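You operate a simulated robot arm through the tools that you are given. There is no shell and no other tool.

Carry out the task below with a simulated robot arm. There is one attempt and no reset: what you move stays moved.

Task
Tape twice round the foot of the coil on the lift, then swing the arm out and switch off.
Fine: white tape; free the lock lever and leave it free; lift at that mark of the height plate; arm out while the lift moves; leave the turns knob.

The check looks at the end state, three seconds after you hand in, the way a careful person would. Anything else that was tipped, shoved, dropped, spilled or broken makes it a failure.

Robot
A 6-joint arm with a two-finger gripper, fixed in place. Base frame: the origin is at the foot of the arm, x ahead of it, y to its left, z up. Units: m, degrees, N and s.
With the tool pointing down near the work surface it reaches from about 0.14 to 0.9 m from the base axis. Its first joint turns from -166.0 to 166.0 degrees. Payload 3.43 kg.
The tool frame sits at the grasp point between the pads (the TCP): z along the fingers, y along the line on which they close. The tips reach 0.02 m beyond it. Largest opening 0.19 m; the body of the gripper starts 0.248 m behind the TCP.
Orientation is that of the tool frame in the base frame, as [roll, pitch, yaw] about the fixed x, y, z axes, in that order (R = Rz(yaw) Ry(pitch) Rx(roll)). With the fingers straight down and closing along the base's y, the tool's x points along the base's -x, its y along +y and its z along -z.

Tools
- The arm moves only by the tool play_rows. Its argument "targets" is a list that holds one entry, the list of rows, each a list of 7 numbers: the shift along the base's x, y, z in units of 20 mm (1.0 is 20 mm), then the turn, a rotation vector about the base's x, y, z in units of 4 degrees (1.0 is 4 degrees), then the gripper command, from -1 (fully open) to 1 (shut), values between in proportion. In form: [[[tx, ty, tz, rx, ry, rz, claw], ...]]. A call has 1 to 20 rows; each row shifts and turns the commanded pose from where the row before left it. A call with a number of a shift or a turn outside -1 to 1 is refused whole. Each row takes 0.2 s and may step no farther than 0.05 m and 8.6 degrees from the row before; otherwise, or with a gripper value out of range, the whole call is refused. A pose out of reach is approached as far as the arm can. The call stops where the force on the tool passes 40 N (or 10 N more than at its start, if that is more) or the arm is blocked; 0.2 s more then pass. The fingers move at their own pace (about 0.153 m/s each) and stop on an object; they squeeze with about 38 N. The grip force told is the motor's: it shows also when the fingers shut on nothing. Time passes only in rows, and 0.2 s behind the last, so rows that do not move let the fingers close. The reply holds the time, the measured pose of the TCP, the force on the tool along the base axes, the opening and the grip force, in the units named above and with some noise, with the torque about the TCP (base axes, N m) and any sound that the robot's microphone picked up.
- Cameras (640 x 400 px; columns grow to the right, rows downward): "scene" is fixed at [0.0508, 0.4979, 1.5951]; the picture's right is [-0.87, -0.49, 0.00], its down [-0.22, 0.39, -0.89] and it looks along [0.44, -0.78, -0.45] (base axes); focal length 367 px, centre (320, 200). "wrist" rides on the gripper at [0.07, -0.008, -0.288] in the tool frame; the picture's right is [0.12, 0.99, 0.00], its down [-0.96, 0.12, -0.25] and it looks along [-0.25, 0.03, 0.97] (tool axes); focal length 261 px, centre (320, 200). There is no depth. A picture from a camera that has moved, and an enlarged one, comes with that camera's place and axes in the base frame and with its lens.
- camera(camera): a new picture of that camera. It takes no simulated time.
- lift_body(by): slides the trunk up (or, below 0, down) by that many m; the arm rides with it, the base frame stays. It gives what a move gives, with no picture.
- close_up(camera, box): a new picture of the part [left, top, right, bottom] of that camera's present view, enlarged. It takes no simulated time.
- close_job(): hands the job in; it is judged then, once.

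Places have to be worked out from the pictures, the camera data and where the tool is seen. Open the gripper and draw the arm clear of the work before you hand the job in, unless the task says otherwise.

The tools are called by a JSON object that holds its "api" and its "payload". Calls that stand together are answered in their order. play_rows: Moves the arm, as the interface text tells. Its arguments: {"type":"object","properties":{"targets":{"type":"array","items":{"type":"array","items":{"type":"array","items":{"type":"number"}}}}},"required":["targets"]} The other tools are called the same way: lift_body (by) slides the trunk up or down; camera (camera) takes a picture; close_up (camera, box) takes an enlarged picture of a part of a camera's view; close_job () hands the job in.

At the start:

```text
clock: 0.0
position: [0.4541, -0.4274, 1.4483]
tcp_rot: [-180.0, 0.0, -180.0]
wrist_force: [0.8, 0.3, -0.1]
moment: [0.01, -0.01, 0.01]
grip_width: 0.19
grip_force: 0.0
trunk travel left (down, up): [-0.35, 0.09]
```

scene: 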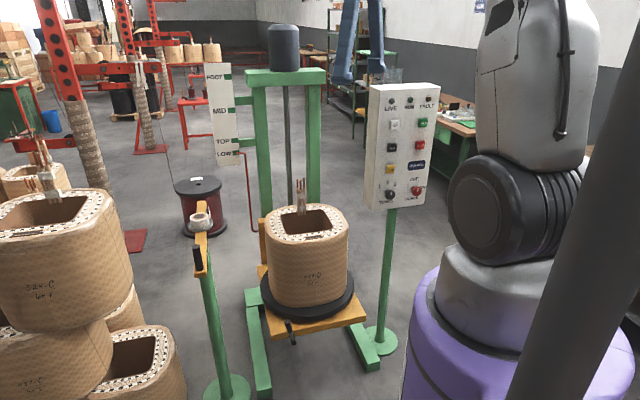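
wrist: 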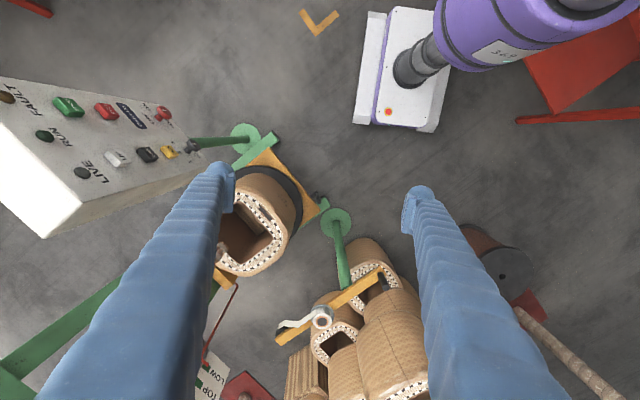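

I'll start by enlarging the key parts of the scene: the height plate, the control panel, the lift with the coil, and the tape arm.

{"api": "close_up", "payload": {"camera": "scene", "box": [355, 75, 445, 215]}}

{"api": "close_up", "payload": {"camera": "scene", "box": [195, 50, 335, 190]}}

{"api": "close_up", "payload": {"camera": "scene", "box": [170, 200, 390, 400]}}

{"api": "close_up", "payload": {"camera": "wrist", "box": [180, 120, 420, 400]}}

{"api": "close_up", "payload": {"camera": "wrist", "box": [0, 70, 240, 220]}}

```text
2.86 times, centred on (400, 145) of scene
camera zoom: at [0.0508, 0.4979, 1.5951], right [-0.87, -0.49, 0.0], down [-0.22, 0.39, -0.89], along [0.44, -0.78, -0.45], focal length 1048 px, centre (91, 357)
```

zoom: 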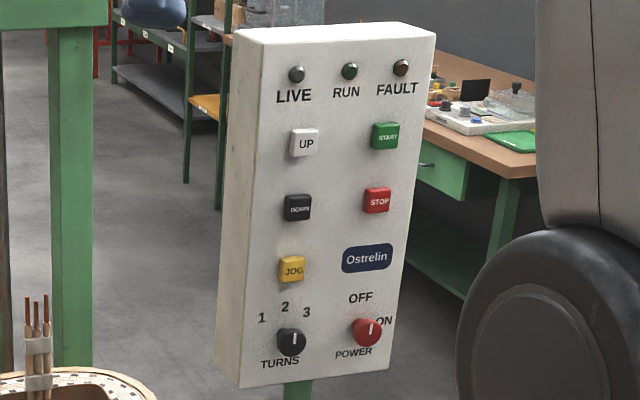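

```text
2.86 times, centred on (265, 120) of scene
camera zoom: at [0.0508, 0.4979, 1.5951], right [-0.87, -0.49, 0.0], down [-0.22, 0.39, -0.89], along [0.44, -0.78, -0.45], focal length 1048 px, centre (477, 429)
```

zoom: 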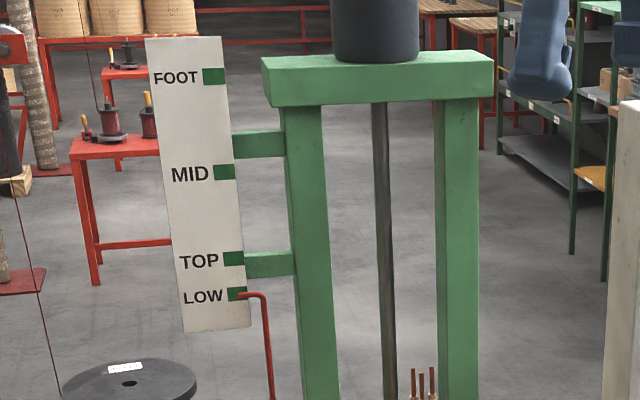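

```text
2.00 times, centred on (280, 300) of scene
camera zoom: at [0.0508, 0.4979, 1.5951], right [-0.87, -0.49, 0.0], down [-0.22, 0.39, -0.89], along [0.44, -0.78, -0.45], focal length 734 px, centre (400, 0)
```

zoom: 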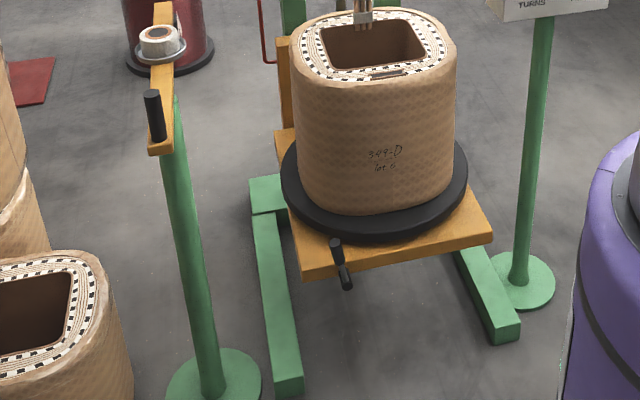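

```text
1.43 times, centred on (300, 260) of wrist
camera zoom: at [0.3837, -0.4376, 1.736], right [-0.12, 0.99, 0.0], down [0.96, 0.12, 0.25], along [0.25, 0.03, -0.97], focal length 372 px, centre (349, 114)
```

zoom: 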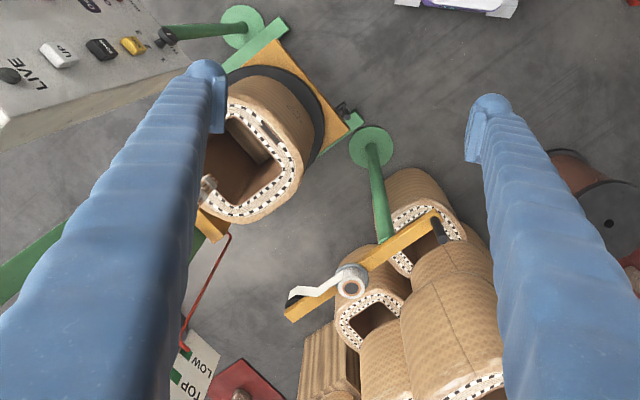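

```text
2.67 times, centred on (120, 145) of wrist
camera zoom: at [0.3837, -0.4376, 1.736], right [-0.12, 0.99, 0.0], down [0.96, 0.12, 0.25], along [0.25, 0.03, -0.97], focal length 695 px, centre (853, 347)
```

zoom: 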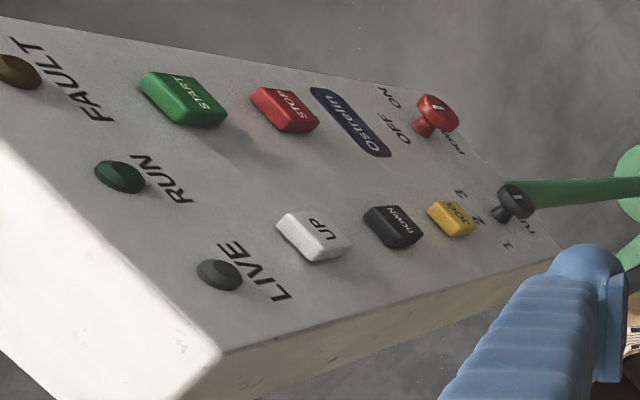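

Next I zoom tighter on the knobs, the lock lever, the tape arm head and the height plate pointer to read their current states.

{"api": "close_up", "payload": {"camera": "scene", "box": [375, 170, 435, 210]}}

{"api": "close_up", "payload": {"camera": "scene", "box": [180, 195, 240, 285]}}

{"api": "close_up", "payload": {"camera": "scene", "box": [250, 260, 370, 370]}}

{"api": "close_up", "payload": {"camera": "scene", "box": [370, 85, 440, 130]}}

{"api": "close_up", "payload": {"camera": "wrist", "box": [265, 260, 405, 350]}}

{"api": "close_up", "payload": {"camera": "wrist", "box": [200, 130, 360, 240]}}

```text
10.00 times, centred on (405, 190) of scene
camera zoom: at [0.0508, 0.4979, 1.5951], right [-0.87, -0.49, 0.0], down [-0.22, 0.39, -0.89], along [0.44, -0.78, -0.45], focal length 3668 px, centre (-530, 300)
```

zoom: 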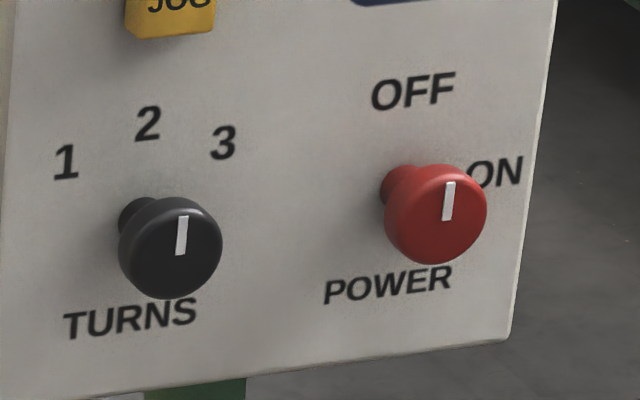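

```text
4.44 times, centred on (210, 240) of scene
camera zoom: at [0.0508, 0.4979, 1.5951], right [-0.87, -0.49, 0.0], down [-0.22, 0.39, -0.89], along [0.44, -0.78, -0.45], focal length 1630 px, centre (809, 22)
```

zoom: 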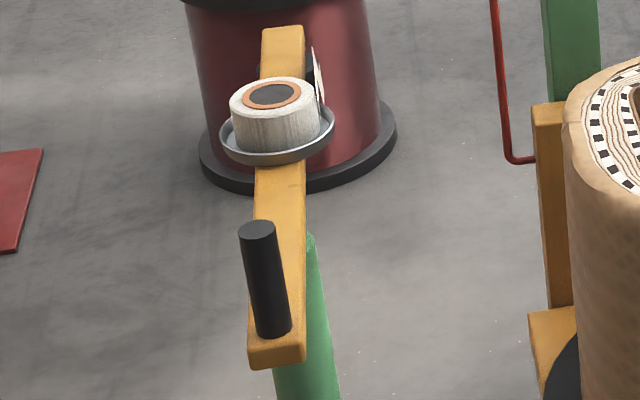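

```text
3.64 times, centred on (310, 315) of scene
camera zoom: at [0.0508, 0.4979, 1.5951], right [-0.87, -0.49, 0.0], down [-0.22, 0.39, -0.89], along [0.44, -0.78, -0.45], focal length 1334 px, centre (356, -218)
```

zoom: 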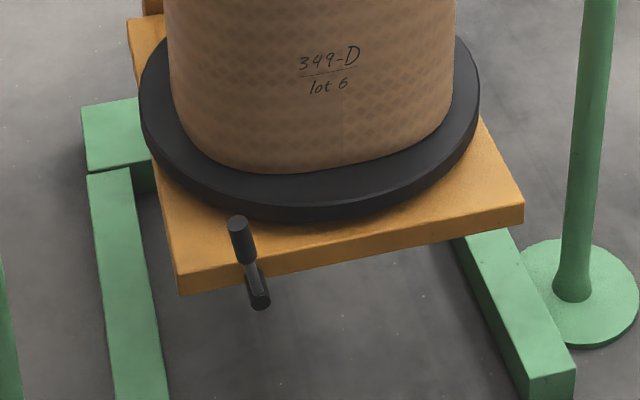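

```text
8.89 times, centred on (405, 108) of scene
camera zoom: at [0.0508, 0.4979, 1.5951], right [-0.87, -0.49, 0.0], down [-0.22, 0.39, -0.89], along [0.44, -0.78, -0.45], focal length 3261 px, centre (-436, 1022)
```

zoom: 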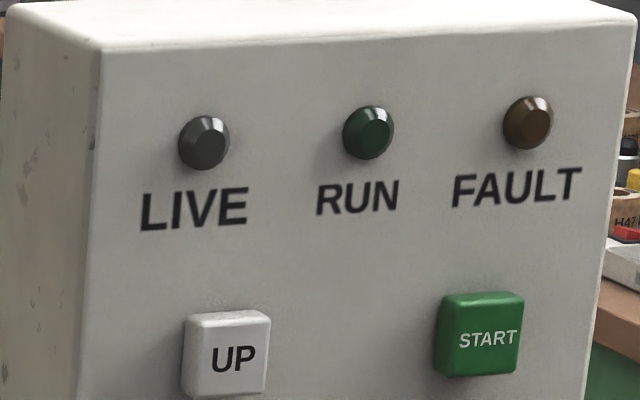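

```text
4.44 times, centred on (335, 305) of wrist
camera zoom: at [0.3837, -0.4376, 1.736], right [-0.12, 0.99, 0.0], down [0.96, 0.12, 0.25], along [0.25, 0.03, -0.97], focal length 1158 px, centre (253, -267)
```

zoom: 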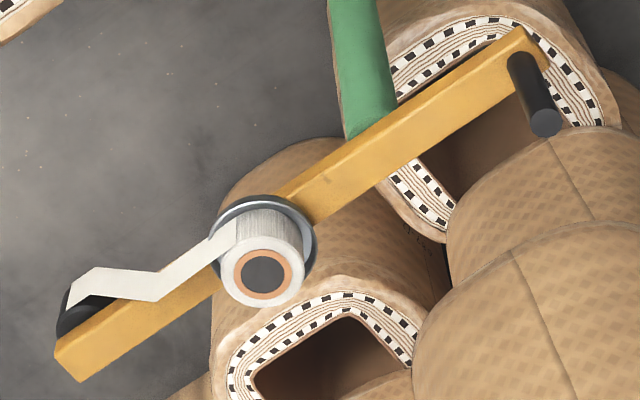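

```text
3.64 times, centred on (280, 185) of wrist
camera zoom: at [0.3837, -0.4376, 1.736], right [-0.12, 0.99, 0.0], down [0.96, 0.12, 0.25], along [0.25, 0.03, -0.97], focal length 948 px, centre (466, 254)
```

zoom: 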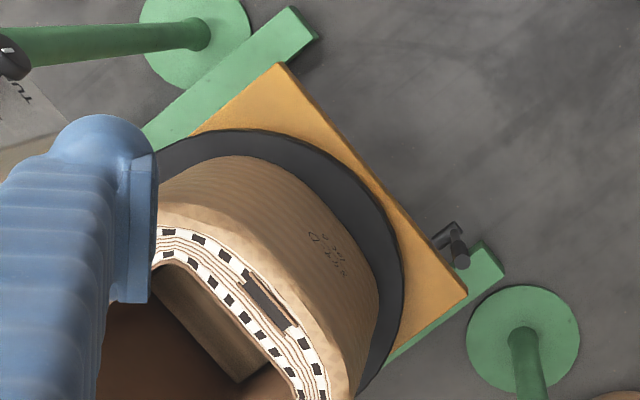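

The readings are clear. LIVE is dark, POWER is at OFF with ON a quarter turn clockwise, and TURNS is already at 2. The pointer sits at LOW, the tape arm is out, and the lever is upright on the front face of the lift plate at about (0.72, -0.44, 0.32–0.45). I'll yaw the tool -45° in free air so it faces the lift and panel squarely, then lower the trunk for a closer look at the lever.

{"api": "play_rows", "payload": {"targets": [[[0, 0, 0, 0, 0, -1, -1], [0, 0, 0, 0, 0, -1, -1], [0, 0, 0, 0, 0, -1, -1], [0, 0, 0, 0, 0, -1, -1], [0, 0, 0, 0, 0, -1, -1], [0, 0, 0, 0, 0, -1, -1], [0, 0, 0, 0, 0, -1, -1], [0, 0, 0, 0, 0, -1, -1], [0, 0, 0, 0, 0, -1, -1], [0, 0, 0, 0, 0, -1, -1], [0, 0, 0, 0, 0, -1, -1], [0, 0, 0, 0, 0, -0.25, -1], [0, 0, 0, 0, 0, 0, -1]]]}}

```text
clock: 2.8
position: [0.4531, -0.4274, 1.4471]
tcp_rot: [-180.0, 0.0, 135.0]
wrist_force: [-0.3, -0.4, 0.3]
moment: [0.01, -0.01, 0.0]
grip_width: 0.19
grip_force: 0.0
trunk travel left (down, up): [-0.35, 0.09]
```

Close-ups re-render sharply, so I'll enlarge the lever strongly from the scene camera to look for lock/free markings, and check the height plate and tape head the same way.

{"api": "close_up", "payload": {"camera": "scene", "box": [265, 308, 325, 350]}}

{"api": "close_up", "payload": {"camera": "wrist", "box": [0, 0, 640, 400]}}

{"api": "close_up", "payload": {"camera": "scene", "box": [205, 55, 250, 170]}}

{"api": "close_up", "payload": {"camera": "scene", "box": [185, 190, 230, 240]}}

```text
9.52 times, centred on (295, 329) of scene
camera zoom: at [0.0508, 0.4979, 1.5951], right [-0.87, -0.49, 0.0], down [-0.22, 0.39, -0.89], along [0.44, -0.78, -0.45], focal length 3494 px, centre (558, -1029)
```

zoom: 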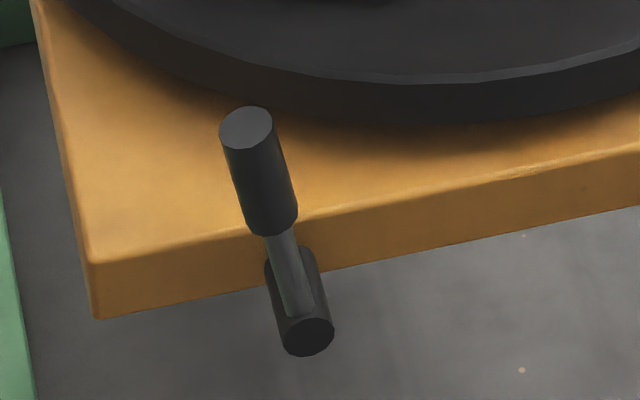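

```text
1.00 times, centred on (320, 200) of wrist (not enlarged: the box is as wide or as high as the picture)
camera zoom: at [0.3983, -0.385, 1.7363], right [0.62, 0.79, 0.0], down [0.76, -0.6, 0.25], along [0.19, -0.15, -0.97], focal length 261 px, centre (320, 200)
```

zoom: 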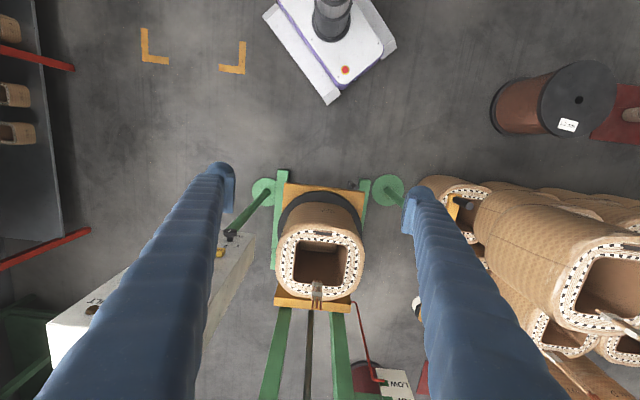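

```text
3.48 times, centred on (228, 112) of scene
camera zoom: at [0.0508, 0.4979, 1.5951], right [-0.87, -0.49, 0.0], down [-0.22, 0.39, -0.89], along [0.44, -0.78, -0.45], focal length 1276 px, centre (642, 504)
```

zoom: 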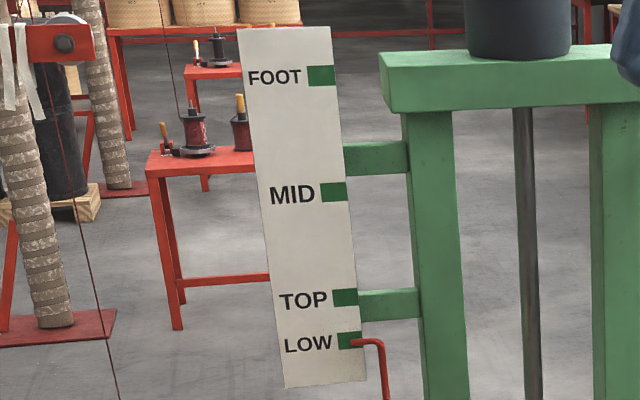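

```text
8.00 times, centred on (208, 215) of scene
camera zoom: at [0.0508, 0.4979, 1.5951], right [-0.87, -0.49, 0.0], down [-0.22, 0.39, -0.89], along [0.44, -0.78, -0.45], focal length 2935 px, centre (1220, 80)
```

zoom: 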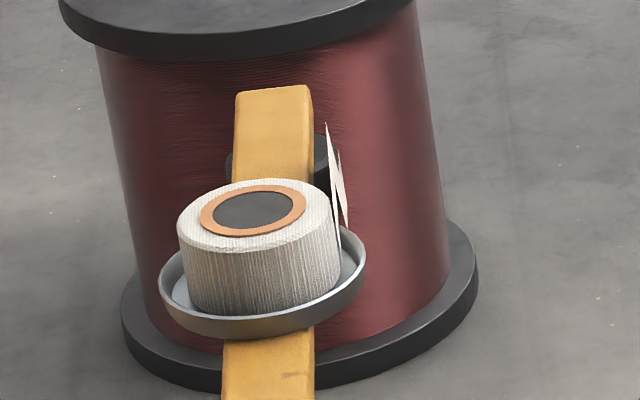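

The lever stands upright on a short hub out of the front face, with no marking visible from here. I take a wrist close-up of it from above to triangulate, plus the tape arm and panel from this viewpoint.

{"api": "close_up", "payload": {"camera": "wrist", "box": [325, 165, 405, 215]}}

{"api": "close_up", "payload": {"camera": "wrist", "box": [260, 170, 380, 250]}}

{"api": "close_up", "payload": {"camera": "wrist", "box": [40, 170, 280, 360]}}

```text
8.00 times, centred on (365, 190) of wrist
camera zoom: at [0.3983, -0.385, 1.7363], right [0.62, 0.79, 0.0], down [0.76, -0.6, 0.25], along [0.19, -0.15, -0.97], focal length 2085 px, centre (-40, 280)
```

zoom: 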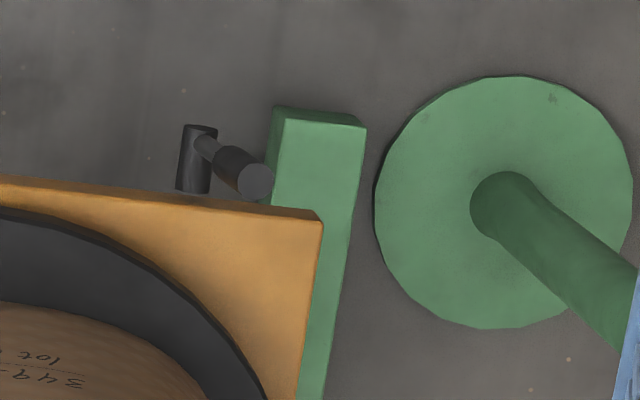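

```text
5.00 times, centred on (320, 210) of wrist
camera zoom: at [0.3983, -0.385, 1.7363], right [0.62, 0.79, 0.0], down [0.76, -0.6, 0.25], along [0.19, -0.15, -0.97], focal length 1303 px, centre (320, 150)
```

zoom: 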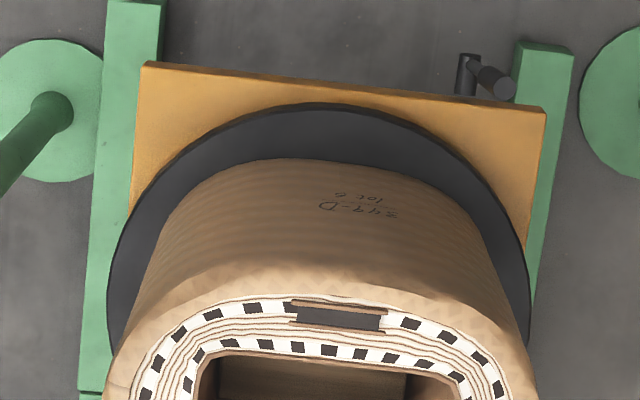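

```text
2.11 times, centred on (160, 265) of wrist
camera zoom: at [0.3983, -0.385, 1.7363], right [0.62, 0.79, 0.0], down [0.76, -0.6, 0.25], along [0.19, -0.15, -0.97], focal length 549 px, centre (657, 63)
```

zoom: 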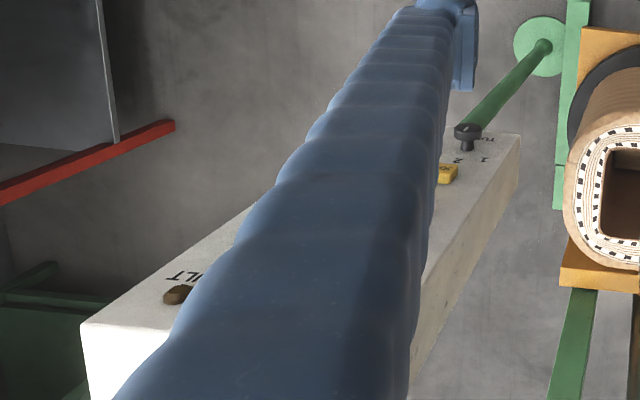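

Triangulating both views gives the lever grip top at roughly (0.70, -0.395, 0.50), its hub front at (0.68, -0.40, 0.385) and the plate's top at z≈0.40. I'll lower the trunk to bring the lever within reach. The gripper hangs in free space at (0.45, -0.43).

{"api": "lift_body", "payload": {"by": -0.3}}

```text
clock: 5.8
position: [0.4527, -0.4272, 1.1483]
tcp_rot: [179.9, 0.0, 135.0]
wrist_force: [0.0, -0.3, -0.2]
moment: [-0.01, -0.01, 0.03]
grip_width: 0.1902
grip_force: 0.1
trunk travel left (down, up): [-0.05, 0.39]
```

Now I move to a viewing pose above and in front of the lever, around (0.62, -0.32, 0.85), staying clear of coil and tape arm.

{"api": "play_rows", "payload": {"targets": [[[0.557, 0.357, -1, 0, 0, 0, -1], [0.557, 0.357, -1, 0, 0, 0, -1], [0.557, 0.357, -1, 0, 0, 0, -1], [0.557, 0.357, -1, 0, 0, 0, -1], [0.557, 0.357, -1, 0, 0, 0, -1], [0.557, 0.357, -1, 0, 0, 0, -1], [0.557, 0.357, -1, 0, 0, 0, -1], [0.557, 0.357, -1, 0, 0, 0, -1], [0.557, 0.357, -1, 0, 0, 0, -1], [0.557, 0.357, -1, 0, 0, 0, -1], [0.557, 0.357, -1, 0, 0, 0, -1], [0.557, 0.357, -1, 0, 0, 0, -1], [0.557, 0.357, -1, 0, 0, 0, -1], [0.557, 0.357, -1, 0, 0, 0, -1], [0.557, 0.357, -1, 0, 0, 0, -1], [0, 0, 0, 0, 0, 0, -1]]]}}

{"api": "camera", "payload": {"camera": "wrist"}}

{"api": "camera", "payload": {"camera": "scene"}}

```text
clock: 9.2
position: [0.6215, -0.3213, 0.8483]
tcp_rot: [-180.0, -0.1, 135.0]
wrist_force: [0.6, 0.1, 0.0]
moment: [-0.02, 0.01, 0.05]
grip_width: 0.1898
grip_force: 0.1
trunk travel left (down, up): [-0.05, 0.39]
```

```text
taken
camera wrist: at [0.5656, -0.2794, 1.1364], right [0.62, 0.79, 0.0], down [0.76, -0.6, 0.25], along [0.19, -0.15, -0.97], focal length 261 px, centre (320, 200)
```

wrist: 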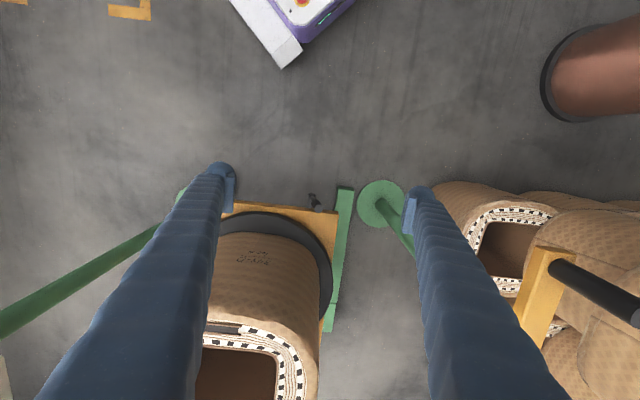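

```text
taken
```

scene: 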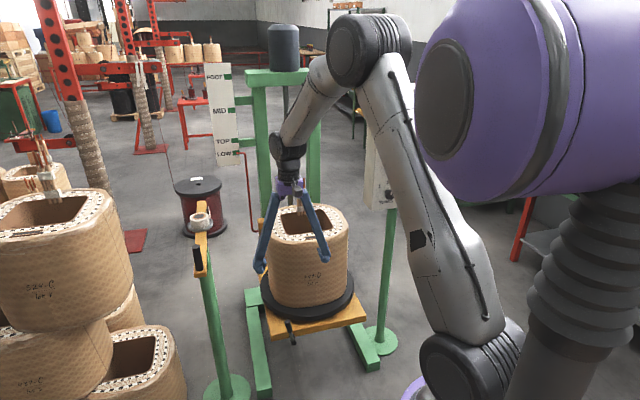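

The gripper is in front of the lift, and the lever is visible between the fingers. I take enlarged views of it from both cameras.

{"api": "close_up", "payload": {"camera": "wrist", "box": [290, 180, 350, 220]}}

{"api": "close_up", "payload": {"camera": "scene", "box": [240, 170, 360, 360]}}

```text
10.00 times, centred on (320, 200) of wrist
camera zoom: at [0.5656, -0.2794, 1.1364], right [0.62, 0.79, 0.0], down [0.76, -0.6, 0.25], along [0.19, -0.15, -0.97], focal length 2606 px, centre (320, 200)
```

zoom: 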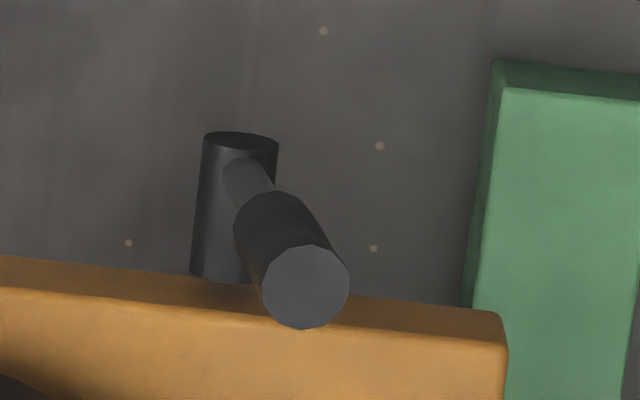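

```text
2.11 times, centred on (300, 265) of scene
camera zoom: at [0.0508, 0.4979, 1.5951], right [-0.87, -0.49, 0.0], down [-0.22, 0.39, -0.89], along [0.44, -0.78, -0.45], focal length 772 px, centre (362, 63)
```

zoom: 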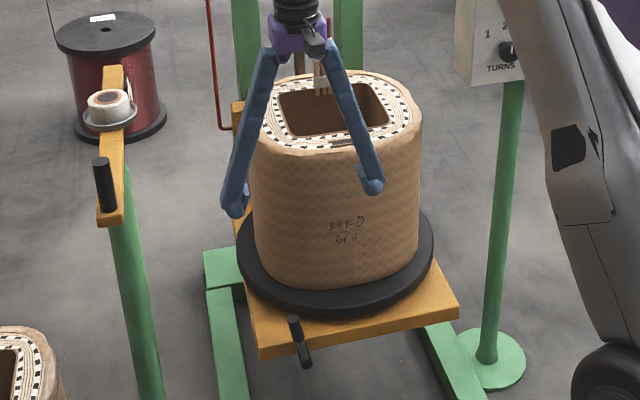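

Refining with both views: grip top ≈ (0.716, -0.405, 0.476), hub front ≈ (0.695, -0.415, 0.351), grip about 22 mm thick and leaning roughly 10° toward the tape-post side. I'll close the fingers to about 80 mm and descend in front of the plate to grip height, then move in to straddle it.

{"api": "play_rows", "payload": {"targets": [[[0, 0, -1, 0, 0, 0, 0.16], [0, 0, -1, 0, 0, 0, 0.16], [0, 0, -1, 0, 0, 0, 0.16], [0, 0, -1, 0, 0, 0, 0.16], [0, 0, -1, 0, 0, 0, 0.16], [0, 0, -1, 0, 0, 0, 0.16], [0, 0, -1, 0, 0, 0, 0.16], [0, 0, -1, 0, 0, 0, 0.16], [0, 0, -1, 0, 0, 0, 0.16], [0, 0, -1, 0, 0, 0, 0.16], [0, 0, -1, 0, 0, 0, 0.16], [0, 0, -1, 0, 0, 0, 0.16], [0, 0, -1, 0, 0, 0, 0.16], [0, 0, -1, 0, 0, 0, 0.16], [0, 0, -1, 0, 0, 0, 0.16], [0, 0, -1, 0, 0, 0, 0.16], [0, 0, -1, 0, 0, 0, 0.16], [0, 0, -1, 0, 0, 0, 0.16]]]}}

{"api": "camera", "payload": {"camera": "wrist"}}

{"api": "camera", "payload": {"camera": "scene"}}

```text
clock: 13.0
position: [0.6213, -0.3227, 0.4873]
tcp_rot: [-180.0, 0.0, 135.0]
wrist_force: [0.7, 0.0, -0.6]
moment: [-0.02, -0.02, 0.04]
grip_width: 0.0798
grip_force: 0.1
trunk travel left (down, up): [-0.05, 0.39]
```

```text
taken
camera wrist: at [0.5652, -0.2793, 0.7748], right [0.62, 0.79, 0.0], down [0.76, -0.6, 0.25], along [0.19, -0.15, -0.97], focal length 261 px, centre (320, 200)
```

wrist: 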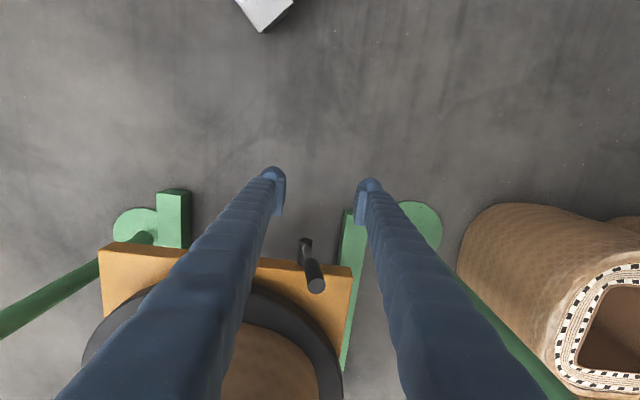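

```text
taken
```

scene: 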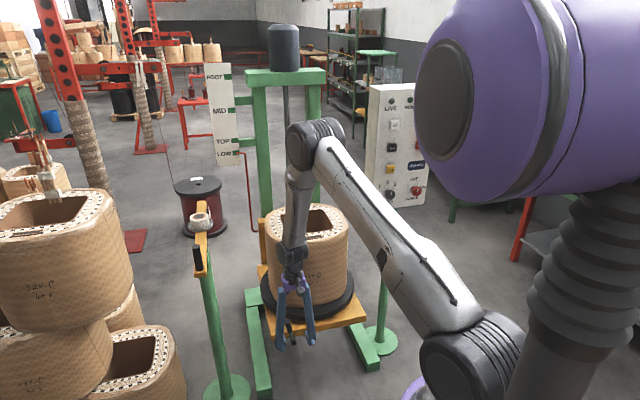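

The lever sits centred between the fingers in the wrist view. I move straight in toward the plate by about 120 mm and down a little so the fingertips flank the grip.

{"api": "play_rows", "payload": {"targets": [[[0.72, -0.72, 0, 0, 0, 0, 0.16], [0.72, -0.72, 0, 0, 0, 0, 0.16], [0.72, -0.72, 0, 0, 0, 0, 0.16], [0.72, -0.72, 0, 0, 0, 0, 0.16], [0.72, -0.72, -0.5, 0, 0, 0, 0.16], [0.72, -0.72, -0.5, 0, 0, 0, 0.16], [0, 0, -0.5, 0, 0, 0, 0.16], [0, 0, 0, 0, 0, 0, 0.16]]]}}

{"api": "camera", "payload": {"camera": "wrist"}}

{"api": "close_up", "payload": {"camera": "scene", "box": [230, 110, 370, 370]}}

```text
clock: 14.8
position: [0.7044, -0.4073, 0.4589]
tcp_rot: [179.9, 0.0, 135.0]
wrist_force: [-0.4, -0.2, 0.2]
moment: [0.0, -0.01, 0.01]
grip_width: 0.0799
grip_force: 0.1
trunk travel left (down, up): [-0.05, 0.39]
```

```text
taken
camera wrist: at [0.6499, -0.3656, 0.7468], right [0.62, 0.79, 0.0], down [0.76, -0.6, 0.25], along [0.19, -0.15, -0.97], focal length 261 px, centre (320, 200)
```

wrist: 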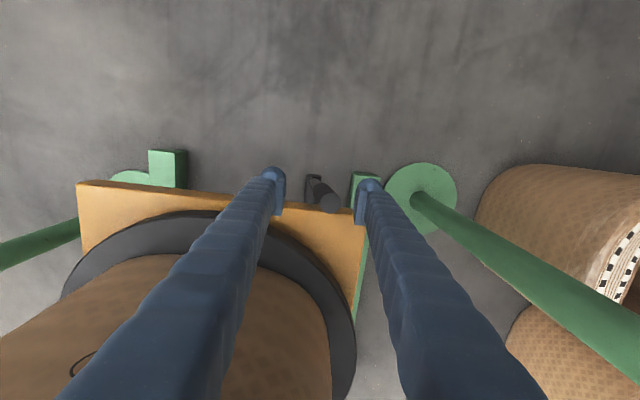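

```text
1.54 times, centred on (300, 240) of scene
camera zoom: at [0.0508, 0.4979, 1.5951], right [-0.87, -0.49, 0.0], down [-0.22, 0.39, -0.89], along [0.44, -0.78, -0.45], focal length 564 px, centre (351, 138)
```

zoom: 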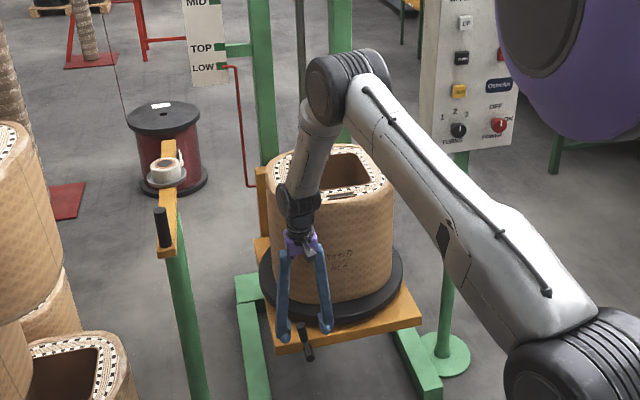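

The fingers flank the grip cleanly with no contact force. I nudge slowly toward the plate's centre (-e direction) to see whether the lever gives that way.

{"api": "play_rows", "payload": {"targets": [[[-0.35, -0.35, 0, 0, 0, 0, 0.16], [-0.35, -0.35, 0, 0, 0, 0, 0.16], [-0.35, -0.35, 0, 0, 0, 0, 0.16], [-0.2, -0.2, 0, 0, 0, 0, 0.16], [0, 0, 0, 0, 0, 0, 0.16]]]}}

{"api": "close_up", "payload": {"camera": "wrist", "box": [240, 140, 400, 240]}}

```text
clock: 15.7
position: [0.6884, -0.4263, 0.4583]
tcp_rot: [179.9, 0.0, 135.2]
wrist_force: [21.4, 23.3, -7.1]
moment: [-0.75, 0.5, 0.12]
grip_width: 0.0958
grip_force: 14.4
trunk travel left (down, up): [-0.05, 0.39]
stopped in row 4: the force on the tool passed its limit at 43 N (the readings are from after the stop); the commanded pose is now the measured one
```

```text
4.00 times, centred on (320, 190) of wrist
camera zoom: at [0.632, -0.3833, 0.7459], right [0.62, 0.79, 0.0], down [0.76, -0.6, 0.25], along [0.2, -0.15, -0.97], focal length 1043 px, centre (320, 240)
```

zoom: 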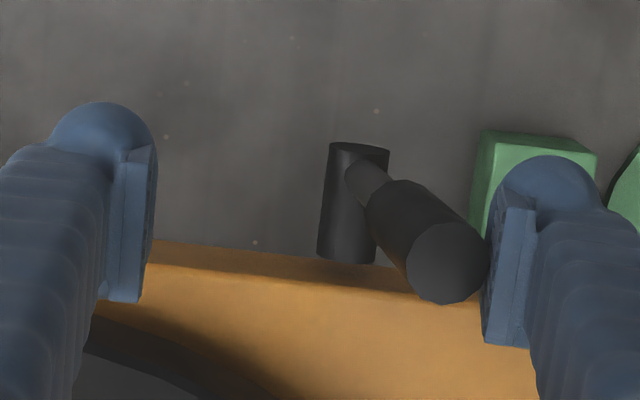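

The lever is hard against its stop that way (43 N, no movement), so it frees by swinging the other way, toward the tape-post side. I back off and push it with the other finger along the arc to about 60°.

{"api": "play_rows", "payload": {"targets": [[[0.44, 0.44, -0.08, 0, 0, 0, 0.16], [0.44, 0.44, -0.08, 0, 0, 0, 0.16], [0.44, 0.44, -0.08, 0, 0, 0, 0.16], [0.44, 0.44, -0.08, 0, 0, 0, 0.16], [0.395, 0.395, -0.1, 0, 0, 0, 0.16], [0.395, 0.395, -0.1, 0, 0, 0, 0.16], [0.395, 0.395, -0.1, 0, 0, 0, 0.16], [0.323, 0.323, -0.26, 0, 0, 0, 0.16], [0.323, 0.323, -0.26, 0, 0, 0, 0.16], [0, 0, 0, 0, 0, 0, 0.16]]]}}

{"api": "close_up", "payload": {"camera": "wrist", "box": [240, 140, 400, 240]}}

{"api": "close_up", "payload": {"camera": "scene", "box": [250, 280, 340, 360]}}

```text
clock: 17.9
position: [0.7572, -0.3573, 0.4358]
tcp_rot: [-180.0, 0.0, 135.1]
wrist_force: [-1.2, 0.2, -0.7]
moment: [0.03, -0.01, -0.01]
grip_width: 0.0802
grip_force: 0.6
trunk travel left (down, up): [-0.05, 0.39]
```

```text
4.00 times, centred on (320, 190) of wrist
camera zoom: at [0.7013, -0.3143, 0.7234], right [0.62, 0.79, 0.0], down [0.76, -0.6, 0.25], along [0.2, -0.15, -0.97], focal length 1043 px, centre (320, 240)
```

zoom: 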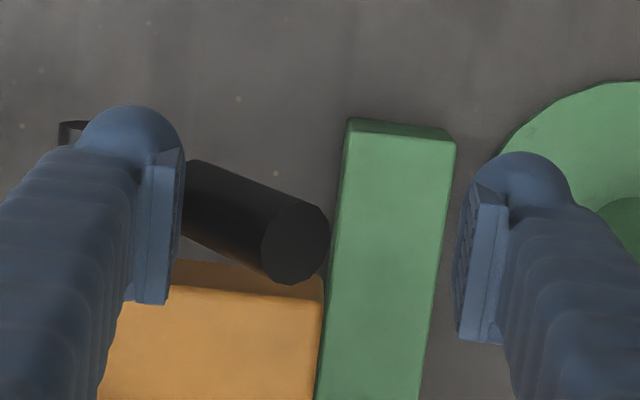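

```text
5.00 times, centred on (295, 320) of scene
camera zoom: at [0.0508, 0.4979, 1.5951], right [-0.87, -0.49, 0.0], down [-0.22, 0.39, -0.89], along [0.44, -0.78, -0.45], focal length 1834 px, centre (445, -400)
```

zoom: 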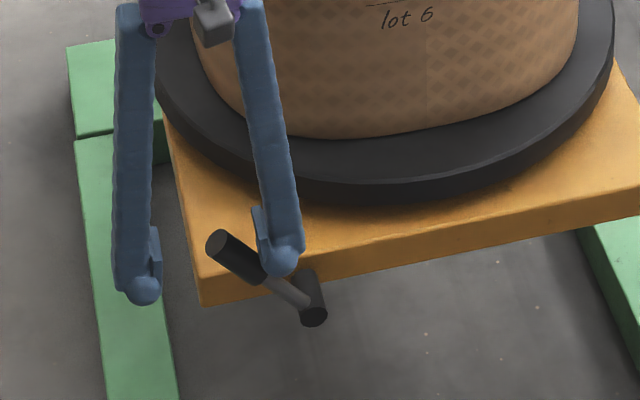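

The lever swings freely with almost no force and is now at about 45°. I continue along the arc until it meets its end stop.

{"api": "play_rows", "payload": {"targets": [[[0.265, 0.265, -0.372, 0, 0, 0, 0.16], [0.265, 0.265, -0.372, 0, 0, 0, 0.16], [0.19, 0.19, -0.455, 0, 0, 0, 0.16], [0.19, 0.19, -0.455, 0, 0, 0, 0.16], [0.097, 0.097, -0.5, 0, 0, 0, 0.16], [0.05, 0.05, -0.5, 0, 0, 0, 0.16], [0, 0, 0, 0, 0, 0, 0.16]]]}}

{"api": "close_up", "payload": {"camera": "wrist", "box": [240, 140, 400, 240]}}

{"api": "close_up", "payload": {"camera": "scene", "box": [250, 280, 340, 360]}}

```text
clock: 19.5
position: [0.7775, -0.3354, 0.3831]
tcp_rot: [180.0, 0.0, 135.1]
wrist_force: [0.2, -0.7, -0.8]
moment: [-0.02, -0.04, -0.02]
grip_width: 0.0797
grip_force: 0.0
trunk travel left (down, up): [-0.05, 0.39]
```

```text
4.00 times, centred on (320, 190) of wrist
camera zoom: at [0.7223, -0.293, 0.6699], right [0.62, 0.79, 0.0], down [0.76, -0.6, 0.25], along [0.19, -0.15, -0.97], focal length 1043 px, centre (320, 240)
```

zoom: 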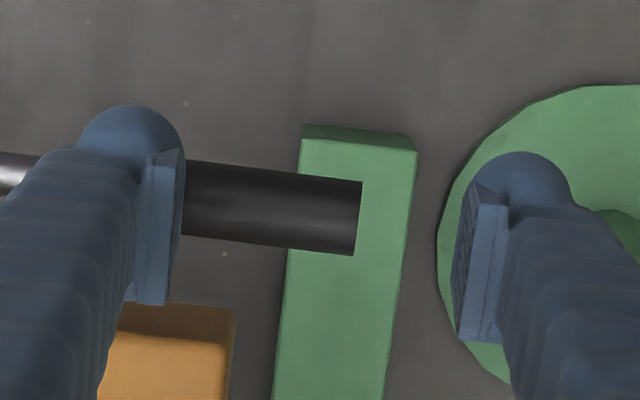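

```text
5.00 times, centred on (295, 320) of scene
camera zoom: at [0.0508, 0.4979, 1.5951], right [-0.87, -0.49, 0.0], down [-0.22, 0.39, -0.89], along [0.44, -0.78, -0.45], focal length 1834 px, centre (445, -400)
```

zoom: 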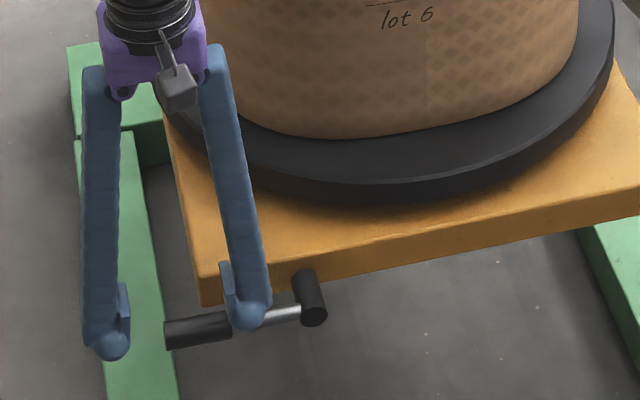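

The lever is about horizontal. I press down slightly more to check that it has reached its stop.

{"api": "play_rows", "payload": {"targets": [[[0, 0, -0.4, 0, 0, 0, 0.16], [0, 0, -0.4, 0, 0, 0, 0.16], [0, 0, -0.3, 0, 0, 0, 0.16], [0, 0, 0, 0, 0, 0, 0.16]]]}}

{"api": "close_up", "payload": {"camera": "scene", "box": [250, 280, 340, 360]}}

```text
clock: 20.1
position: [0.7801, -0.3371, 0.3762]
tcp_rot: [180.0, 0.3, 135.1]
wrist_force: [-7.9, -1.7, 19.0]
moment: [-0.65, 0.86, -0.4]
grip_width: 0.0849
grip_force: 4.6
trunk travel left (down, up): [-0.05, 0.39]
stopped in row 2: the force on the tool passed its limit at 49 N (the readings are from after the stop); the commanded pose is now the measured one
```

```text
5.00 times, centred on (295, 320) of scene
camera zoom: at [0.0508, 0.4979, 1.5951], right [-0.87, -0.49, 0.0], down [-0.22, 0.39, -0.89], along [0.44, -0.78, -0.45], focal length 1834 px, centre (445, -400)
```

zoom: 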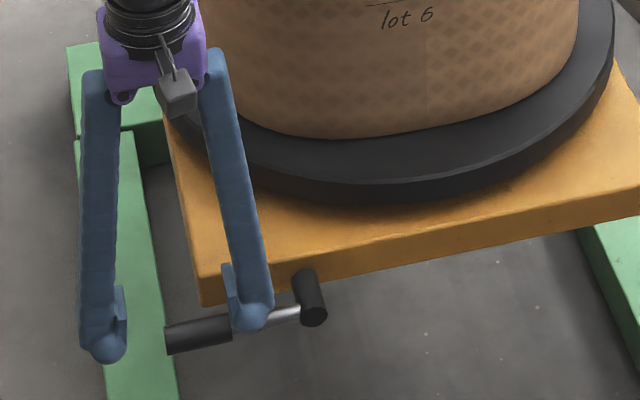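

The lever is firmly on its free stop and lying horizontal. I retreat straight up, then back away from the plate.

{"api": "play_rows", "payload": {"targets": [[[0, 0, 0.5, 0, 0, 0, 0.16], [0, 0, 1, 0, 0, 0, 0.16], [0, 0, 1, 0, 0, 0, 0.16], [0, 0, 1, 0, 0, 0, 0.16], [0, 0, 1, 0, 0, 0, 0.16], [0, 0, 1, 0, 0, 0, 0.16], [-0.7, 0.7, 1, 0, 0, 0, 0.16], [-0.7, 0.7, 1, 0, 0, 0, 0.16], [-0.7, 0.7, 1, 0, 0, 0, 0.16], [-0.7, 0.7, 1, 0, 0, 0, 0.16], [-0.7, 0.7, 1, 0, 0, 0, 0.16], [-0.7, 0.7, 1, 0, 0, 0, 0.16], [-0.7, 0.7, 1, 0, 0, 0, 0.16], [-0.7, 0, 1, 0, 0, 0, 0.16], [-1, 0, 1, 0, 0, 0, 0.16], [-1, 0, 1, 0, 0, 0, 0.16], [-1, 0, 1, 0, 0, 0, 0.16], [-1, 0, 1, 0, 0, 0, 0.16], [-1, 0, 1, 0, 0, 0, 0.16], [0, 0, 0, 0, 0, 0, 0.16]]]}}

{"api": "close_up", "payload": {"camera": "scene", "box": [250, 280, 340, 360]}}

```text
clock: 24.3
position: [0.5679, -0.2391, 0.7448]
tcp_rot: [-180.0, 0.1, 135.1]
wrist_force: [0.3, 0.7, 0.9]
moment: [0.0, -0.04, 0.02]
grip_width: 0.08
grip_force: 0.3
trunk travel left (down, up): [-0.05, 0.39]
```

```text
5.00 times, centred on (295, 320) of scene
camera zoom: at [0.0508, 0.4979, 1.5951], right [-0.87, -0.49, 0.0], down [-0.22, 0.39, -0.89], along [0.44, -0.78, -0.45], focal length 1834 px, centre (445, -400)
```

zoom: 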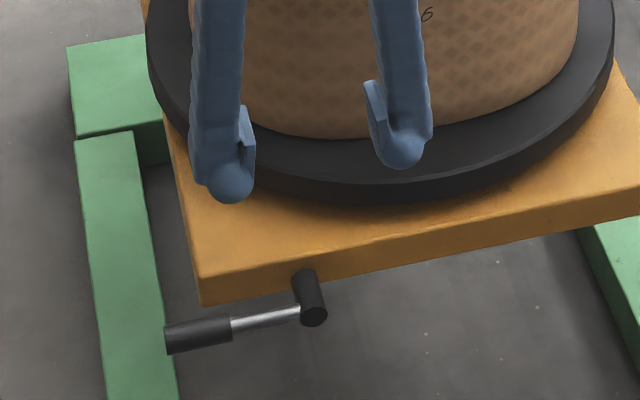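

The lever stayed down in the free position. I raise the trunk back up to work at panel height.

{"api": "lift_body", "payload": {"by": 0.3}}

```text
clock: 27.3
position: [0.5675, -0.2376, 1.044]
tcp_rot: [180.0, 0.1, 135.1]
wrist_force: [-0.8, 0.2, -0.6]
moment: [0.02, -0.02, -0.01]
grip_width: 0.08
grip_force: 0.0
trunk travel left (down, up): [-0.35, 0.09]
```

Now I carry the tool, still pointing down, across to in front of the panel at about (0.25, -0.64, 1.06).

{"api": "play_rows", "payload": {"targets": [[[-0.8, -1, 0, 0, 0, 0, 0.16], [-0.8, -1, 0, 0, 0, 0, 0.16], [-0.8, -1, 0, 0, 0, 0, 0.16], [-0.8, -1, 0, 0, 0, 0, 0.16], [-0.8, -1, 0, 0, 0, 0, 0.16], [-0.8, -1, 0, 0, 0, 0, 0.16], [-0.8, -1, 0, 0, 0, 0, 0.16], [-0.8, -1, 0, 0, 0, 0, 0.16], [-0.8, -1, 0, 0, 0, 0, 0.16], [-0.8, -1, 0, 0, 0, 0, 0.16], [-0.8, -1, 0, 0, 0, 0, 0.16], [-0.8, -1, 0, 0, 0, 0, 0.16], [-0.8, -1, 0, 0, 0, 0, 0.16], [-0.8, -1, 0, 0, 0, 0, 0.16], [-0.8, -1, 0, 0, 0, 0, 0.16], [-0.8, -1, 0, 0, 0, 0, 0.16], [-0.8, -1, 0, 0, 0, 0, 0.16], [-0.8, -1, 0, 0, 0, 0, 0.16], [-0.8, -1, 0, 0, 0, 0, 0.16], [-0.8, -1, 0, 0, 0, 0, 0.16]]]}}

{"api": "camera", "payload": {"camera": "wrist"}}

{"api": "camera", "payload": {"camera": "scene"}}

```text
clock: 31.5
position: [0.2473, -0.6383, 1.0438]
tcp_rot: [179.9, 0.1, 135.1]
wrist_force: [-0.3, 0.2, -0.1]
moment: [-0.02, -0.02, 0.01]
grip_width: 0.0798
grip_force: 0.1
trunk travel left (down, up): [-0.35, 0.09]
```

```text
taken
camera wrist: at [0.19, -0.5954, 1.3309], right [0.62, 0.79, 0.0], down [0.76, -0.6, 0.25], along [0.2, -0.15, -0.97], focal length 261 px, centre (320, 200)
```

wrist: 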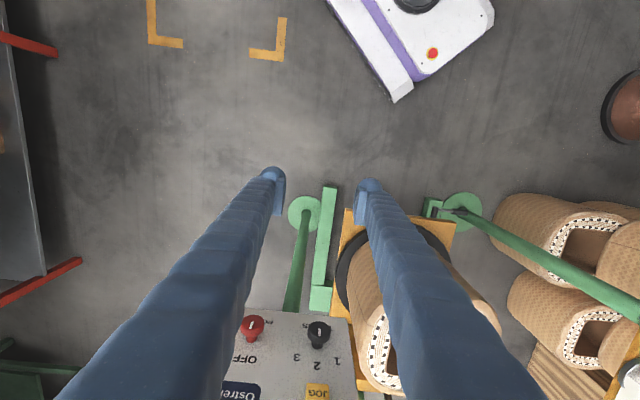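

```text
taken
```

scene: 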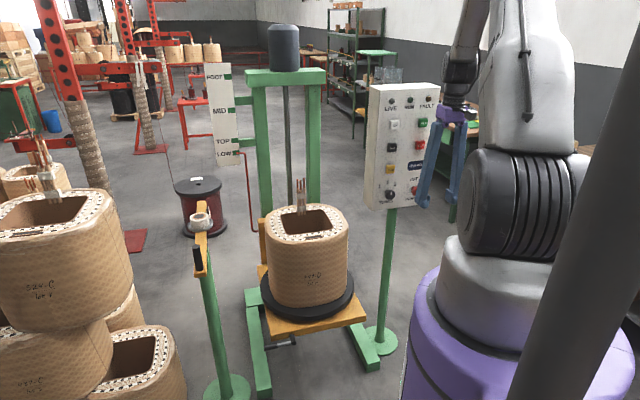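

The panel and knobs are well placed: POWER ≈ (0.375, -0.889, 0.945), TURNS ≈ (0.463, -0.811, 0.942). I now pitch the tool up to point horizontally at the panel.

{"api": "play_rows", "payload": {"targets": [[[0, 0, 0, -0.994, -0.994, 0, 0.16], [0, 0, 0, -0.994, -0.994, 0, 0.16], [0, 0, 0, -0.994, -0.994, 0, 0.16], [0, 0, 0, -0.994, -0.994, 0, 0.16], [0, 0, 0, -0.994, -0.994, 0, 0.16], [0, 0, 0, -0.994, -0.994, 0, 0.16], [0, 0, 0, -0.994, -0.994, 0, 0.16], [0, 0, 0, -0.994, -0.994, 0, 0.16], [0, 0, 0, -0.994, -0.994, 0, 0.16], [0, 0, 0, -0.994, -0.994, 0, 0.16], [0, 0, 0, -0.994, -0.994, 0, 0.16], [0, 0, 0, -0.994, -0.994, 0, 0.16], [0, 0, 0, -0.994, -0.994, 0, 0.16], [0, 0, 0, -0.994, -0.994, 0, 0.16], [0, 0, 0, -0.994, -0.994, 0, 0.16], [0, 0, 0, -0.994, -0.994, 0, 0.16], [0, 0, 0, 0, 0, 0, 0.16]]]}}

{"api": "camera", "payload": {"camera": "wrist"}}

{"api": "camera", "payload": {"camera": "scene"}}

```text
clock: 35.1
position: [0.2231, -0.845, 1.2333]
tcp_rot: [161.0, 85.8, 118.8]
wrist_force: [0.6, 0.9, -0.4]
moment: [-0.01, -0.04, 0.04]
grip_width: 0.0793
grip_force: 0.1
out of reach, approached as far as the arm can: row 4, 5, 8, 9, 10, 11, 12, 13, 14, 15, 16
trunk travel left (down, up): [-0.35, 0.09]
```

```text
taken
camera wrist: at [0.0022, -0.6551, 1.1829], right [0.66, 0.74, -0.1], down [-0.07, 0.19, 0.98], along [0.74, -0.64, 0.18], focal length 261 px, centre (320, 200)
```

wrist: 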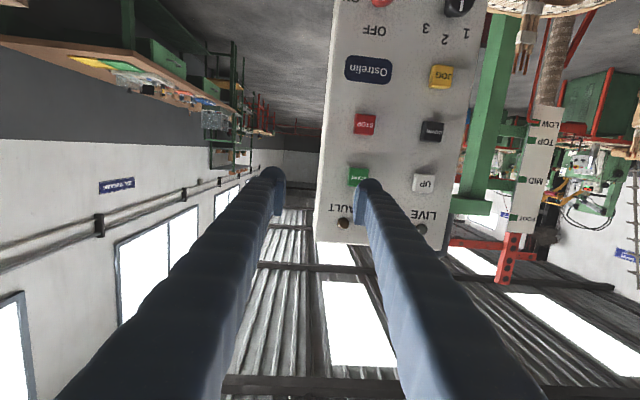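

```text
taken
```

scene: 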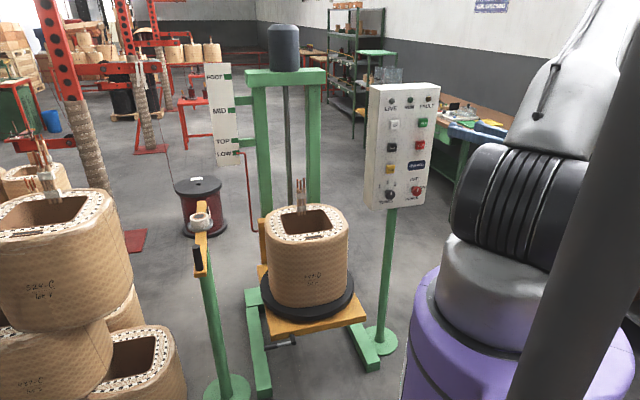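

The inner reach limit pushed the tool off to (0.223, -0.845, 1.233), since the wrist would have been too close to the base. I'll send a small motion toward the panel side to see where the commanded pose now stands.

{"api": "play_rows", "payload": {"targets": [[[0, 0, 0, 0, 0, 0, 0.16], [0, 0, 0, 0, 0, 0, 0.16]]]}}

```text
clock: 35.7
position: [0.222, -0.8441, 1.2347]
tcp_rot: [161.4, 85.8, 119.0]
wrist_force: [0.7, -0.2, -0.1]
moment: [0.04, 0.0, -0.03]
grip_width: 0.0798
grip_force: 0.1
trunk travel left (down, up): [-0.35, 0.09]
```

The commanded pose has settled onto the reached one (tool nearly horizontal, 4° low, camera underneath). I correct the small tilt and move to a stand-off in front of the POWER knob, about (0.308, -0.823, 0.945).

{"api": "play_rows", "payload": {"targets": [[[0.3, 0.07, -0.5, -0.46, -0.25, -0.33, 0.16], [0.3, 0.07, -0.5, -0.46, -0.25, -0.33, 0.16], [0.28, 0.07, -1, 0, 0, 0, 0.16], [0.28, 0.07, -1, 0, 0, 0, 0.16], [0.28, 0.07, -1, 0, 0, 0, 0.16], [0.28, 0.07, -1, 0, 0, 0, 0.16], [0.28, 0.07, -1, 0, 0, 0, 0.16], [0.28, 0.07, -1, 0, 0, 0, 0.16], [0, 0, 0, 0, 0, 0, 0.16]]]}}

{"api": "camera", "payload": {"camera": "wrist"}}

{"api": "camera", "payload": {"camera": "scene"}}

```text
clock: 37.7
position: [0.2393, -0.9499, 1.155]
tcp_rot: [-50.2, 89.1, -95.7]
wrist_force: [0.1, 0.1, -0.2]
moment: [-0.03, -0.04, 0.0]
grip_width: 0.0798
grip_force: 0.1
out of reach, approached as far as the arm can: row 1, 2, 3, 4, 5, 6, 7, 8
trunk travel left (down, up): [-0.35, 0.09]
```

```text
taken
camera wrist: at [0.0308, -0.7535, 1.082], right [0.71, 0.69, -0.13], down [-0.09, 0.27, 0.96], along [0.7, -0.67, 0.25], focal length 261 px, centre (320, 200)
```

wrist: 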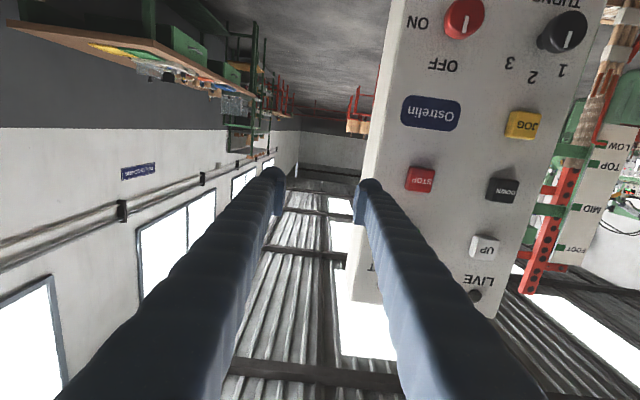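

```text
taken
```

scene: 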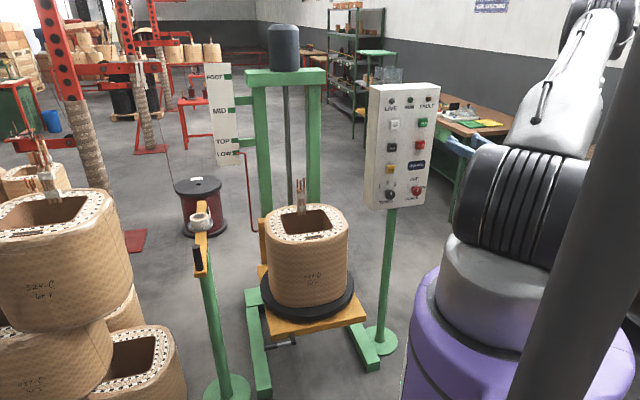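

The wrist is at a joint limit here because the shoulder is about level with the panel. I judge that lowering the trunk lets the forearm lean outward and eases the wrist bend. The gripper is now beside and in front of the panel's right edge (n = -0.84 against a face at -0.945), so lowering is clear.

{"api": "lift_body", "payload": {"by": -0.2}}

{"api": "camera", "payload": {"camera": "scene"}}

```text
clock: 39.9
position: [0.2385, -0.9506, 0.9555]
tcp_rot: [-50.0, 89.3, -95.5]
wrist_force: [-0.1, -0.4, 0.3]
moment: [0.03, 0.02, -0.06]
grip_width: 0.0797
grip_force: 0.0
trunk travel left (down, up): [-0.15, 0.29]
```

```text
taken
```

scene: 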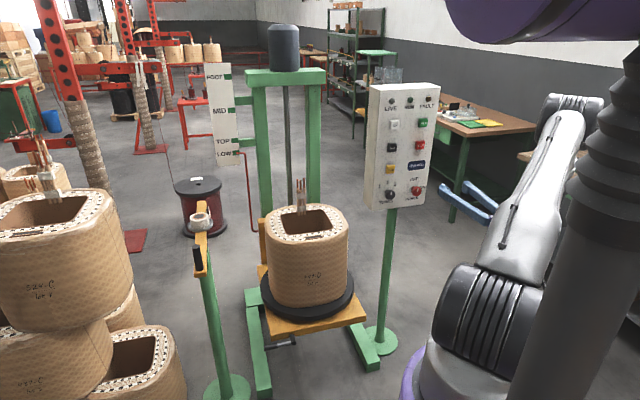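

I enlarge the arm's wrist region to understand its joint layout.

{"api": "close_up", "payload": {"camera": "scene", "box": [420, 80, 640, 300]}}

{"api": "camera", "payload": {"camera": "wrist"}}

```text
1.82 times, centred on (530, 190) of scene
camera zoom: at [0.0508, 0.4979, 1.5951], right [-0.87, -0.49, 0.0], down [-0.22, 0.39, -0.89], along [0.44, -0.78, -0.45], focal length 667 px, centre (-62, 218)
```

zoom: 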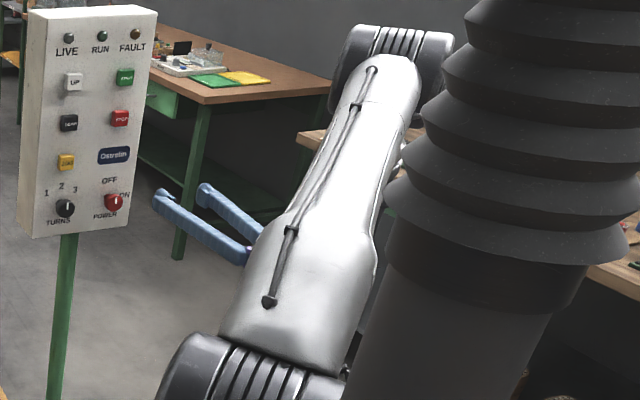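

```text
taken
camera wrist: at [0.0308, -0.7532, 0.8825], right [0.71, 0.69, -0.13], down [-0.09, 0.27, 0.96], along [0.7, -0.67, 0.25], focal length 261 px, centre (320, 200)
```

wrist: 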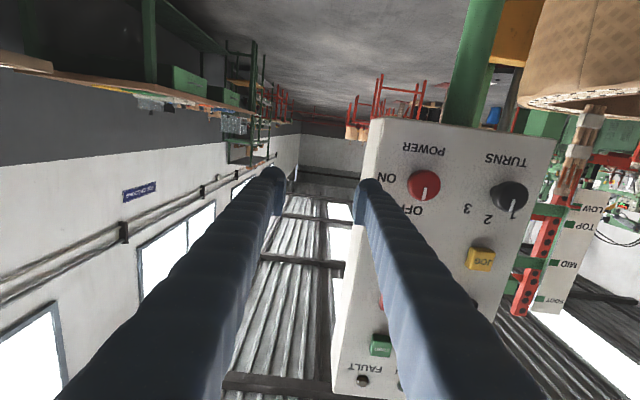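

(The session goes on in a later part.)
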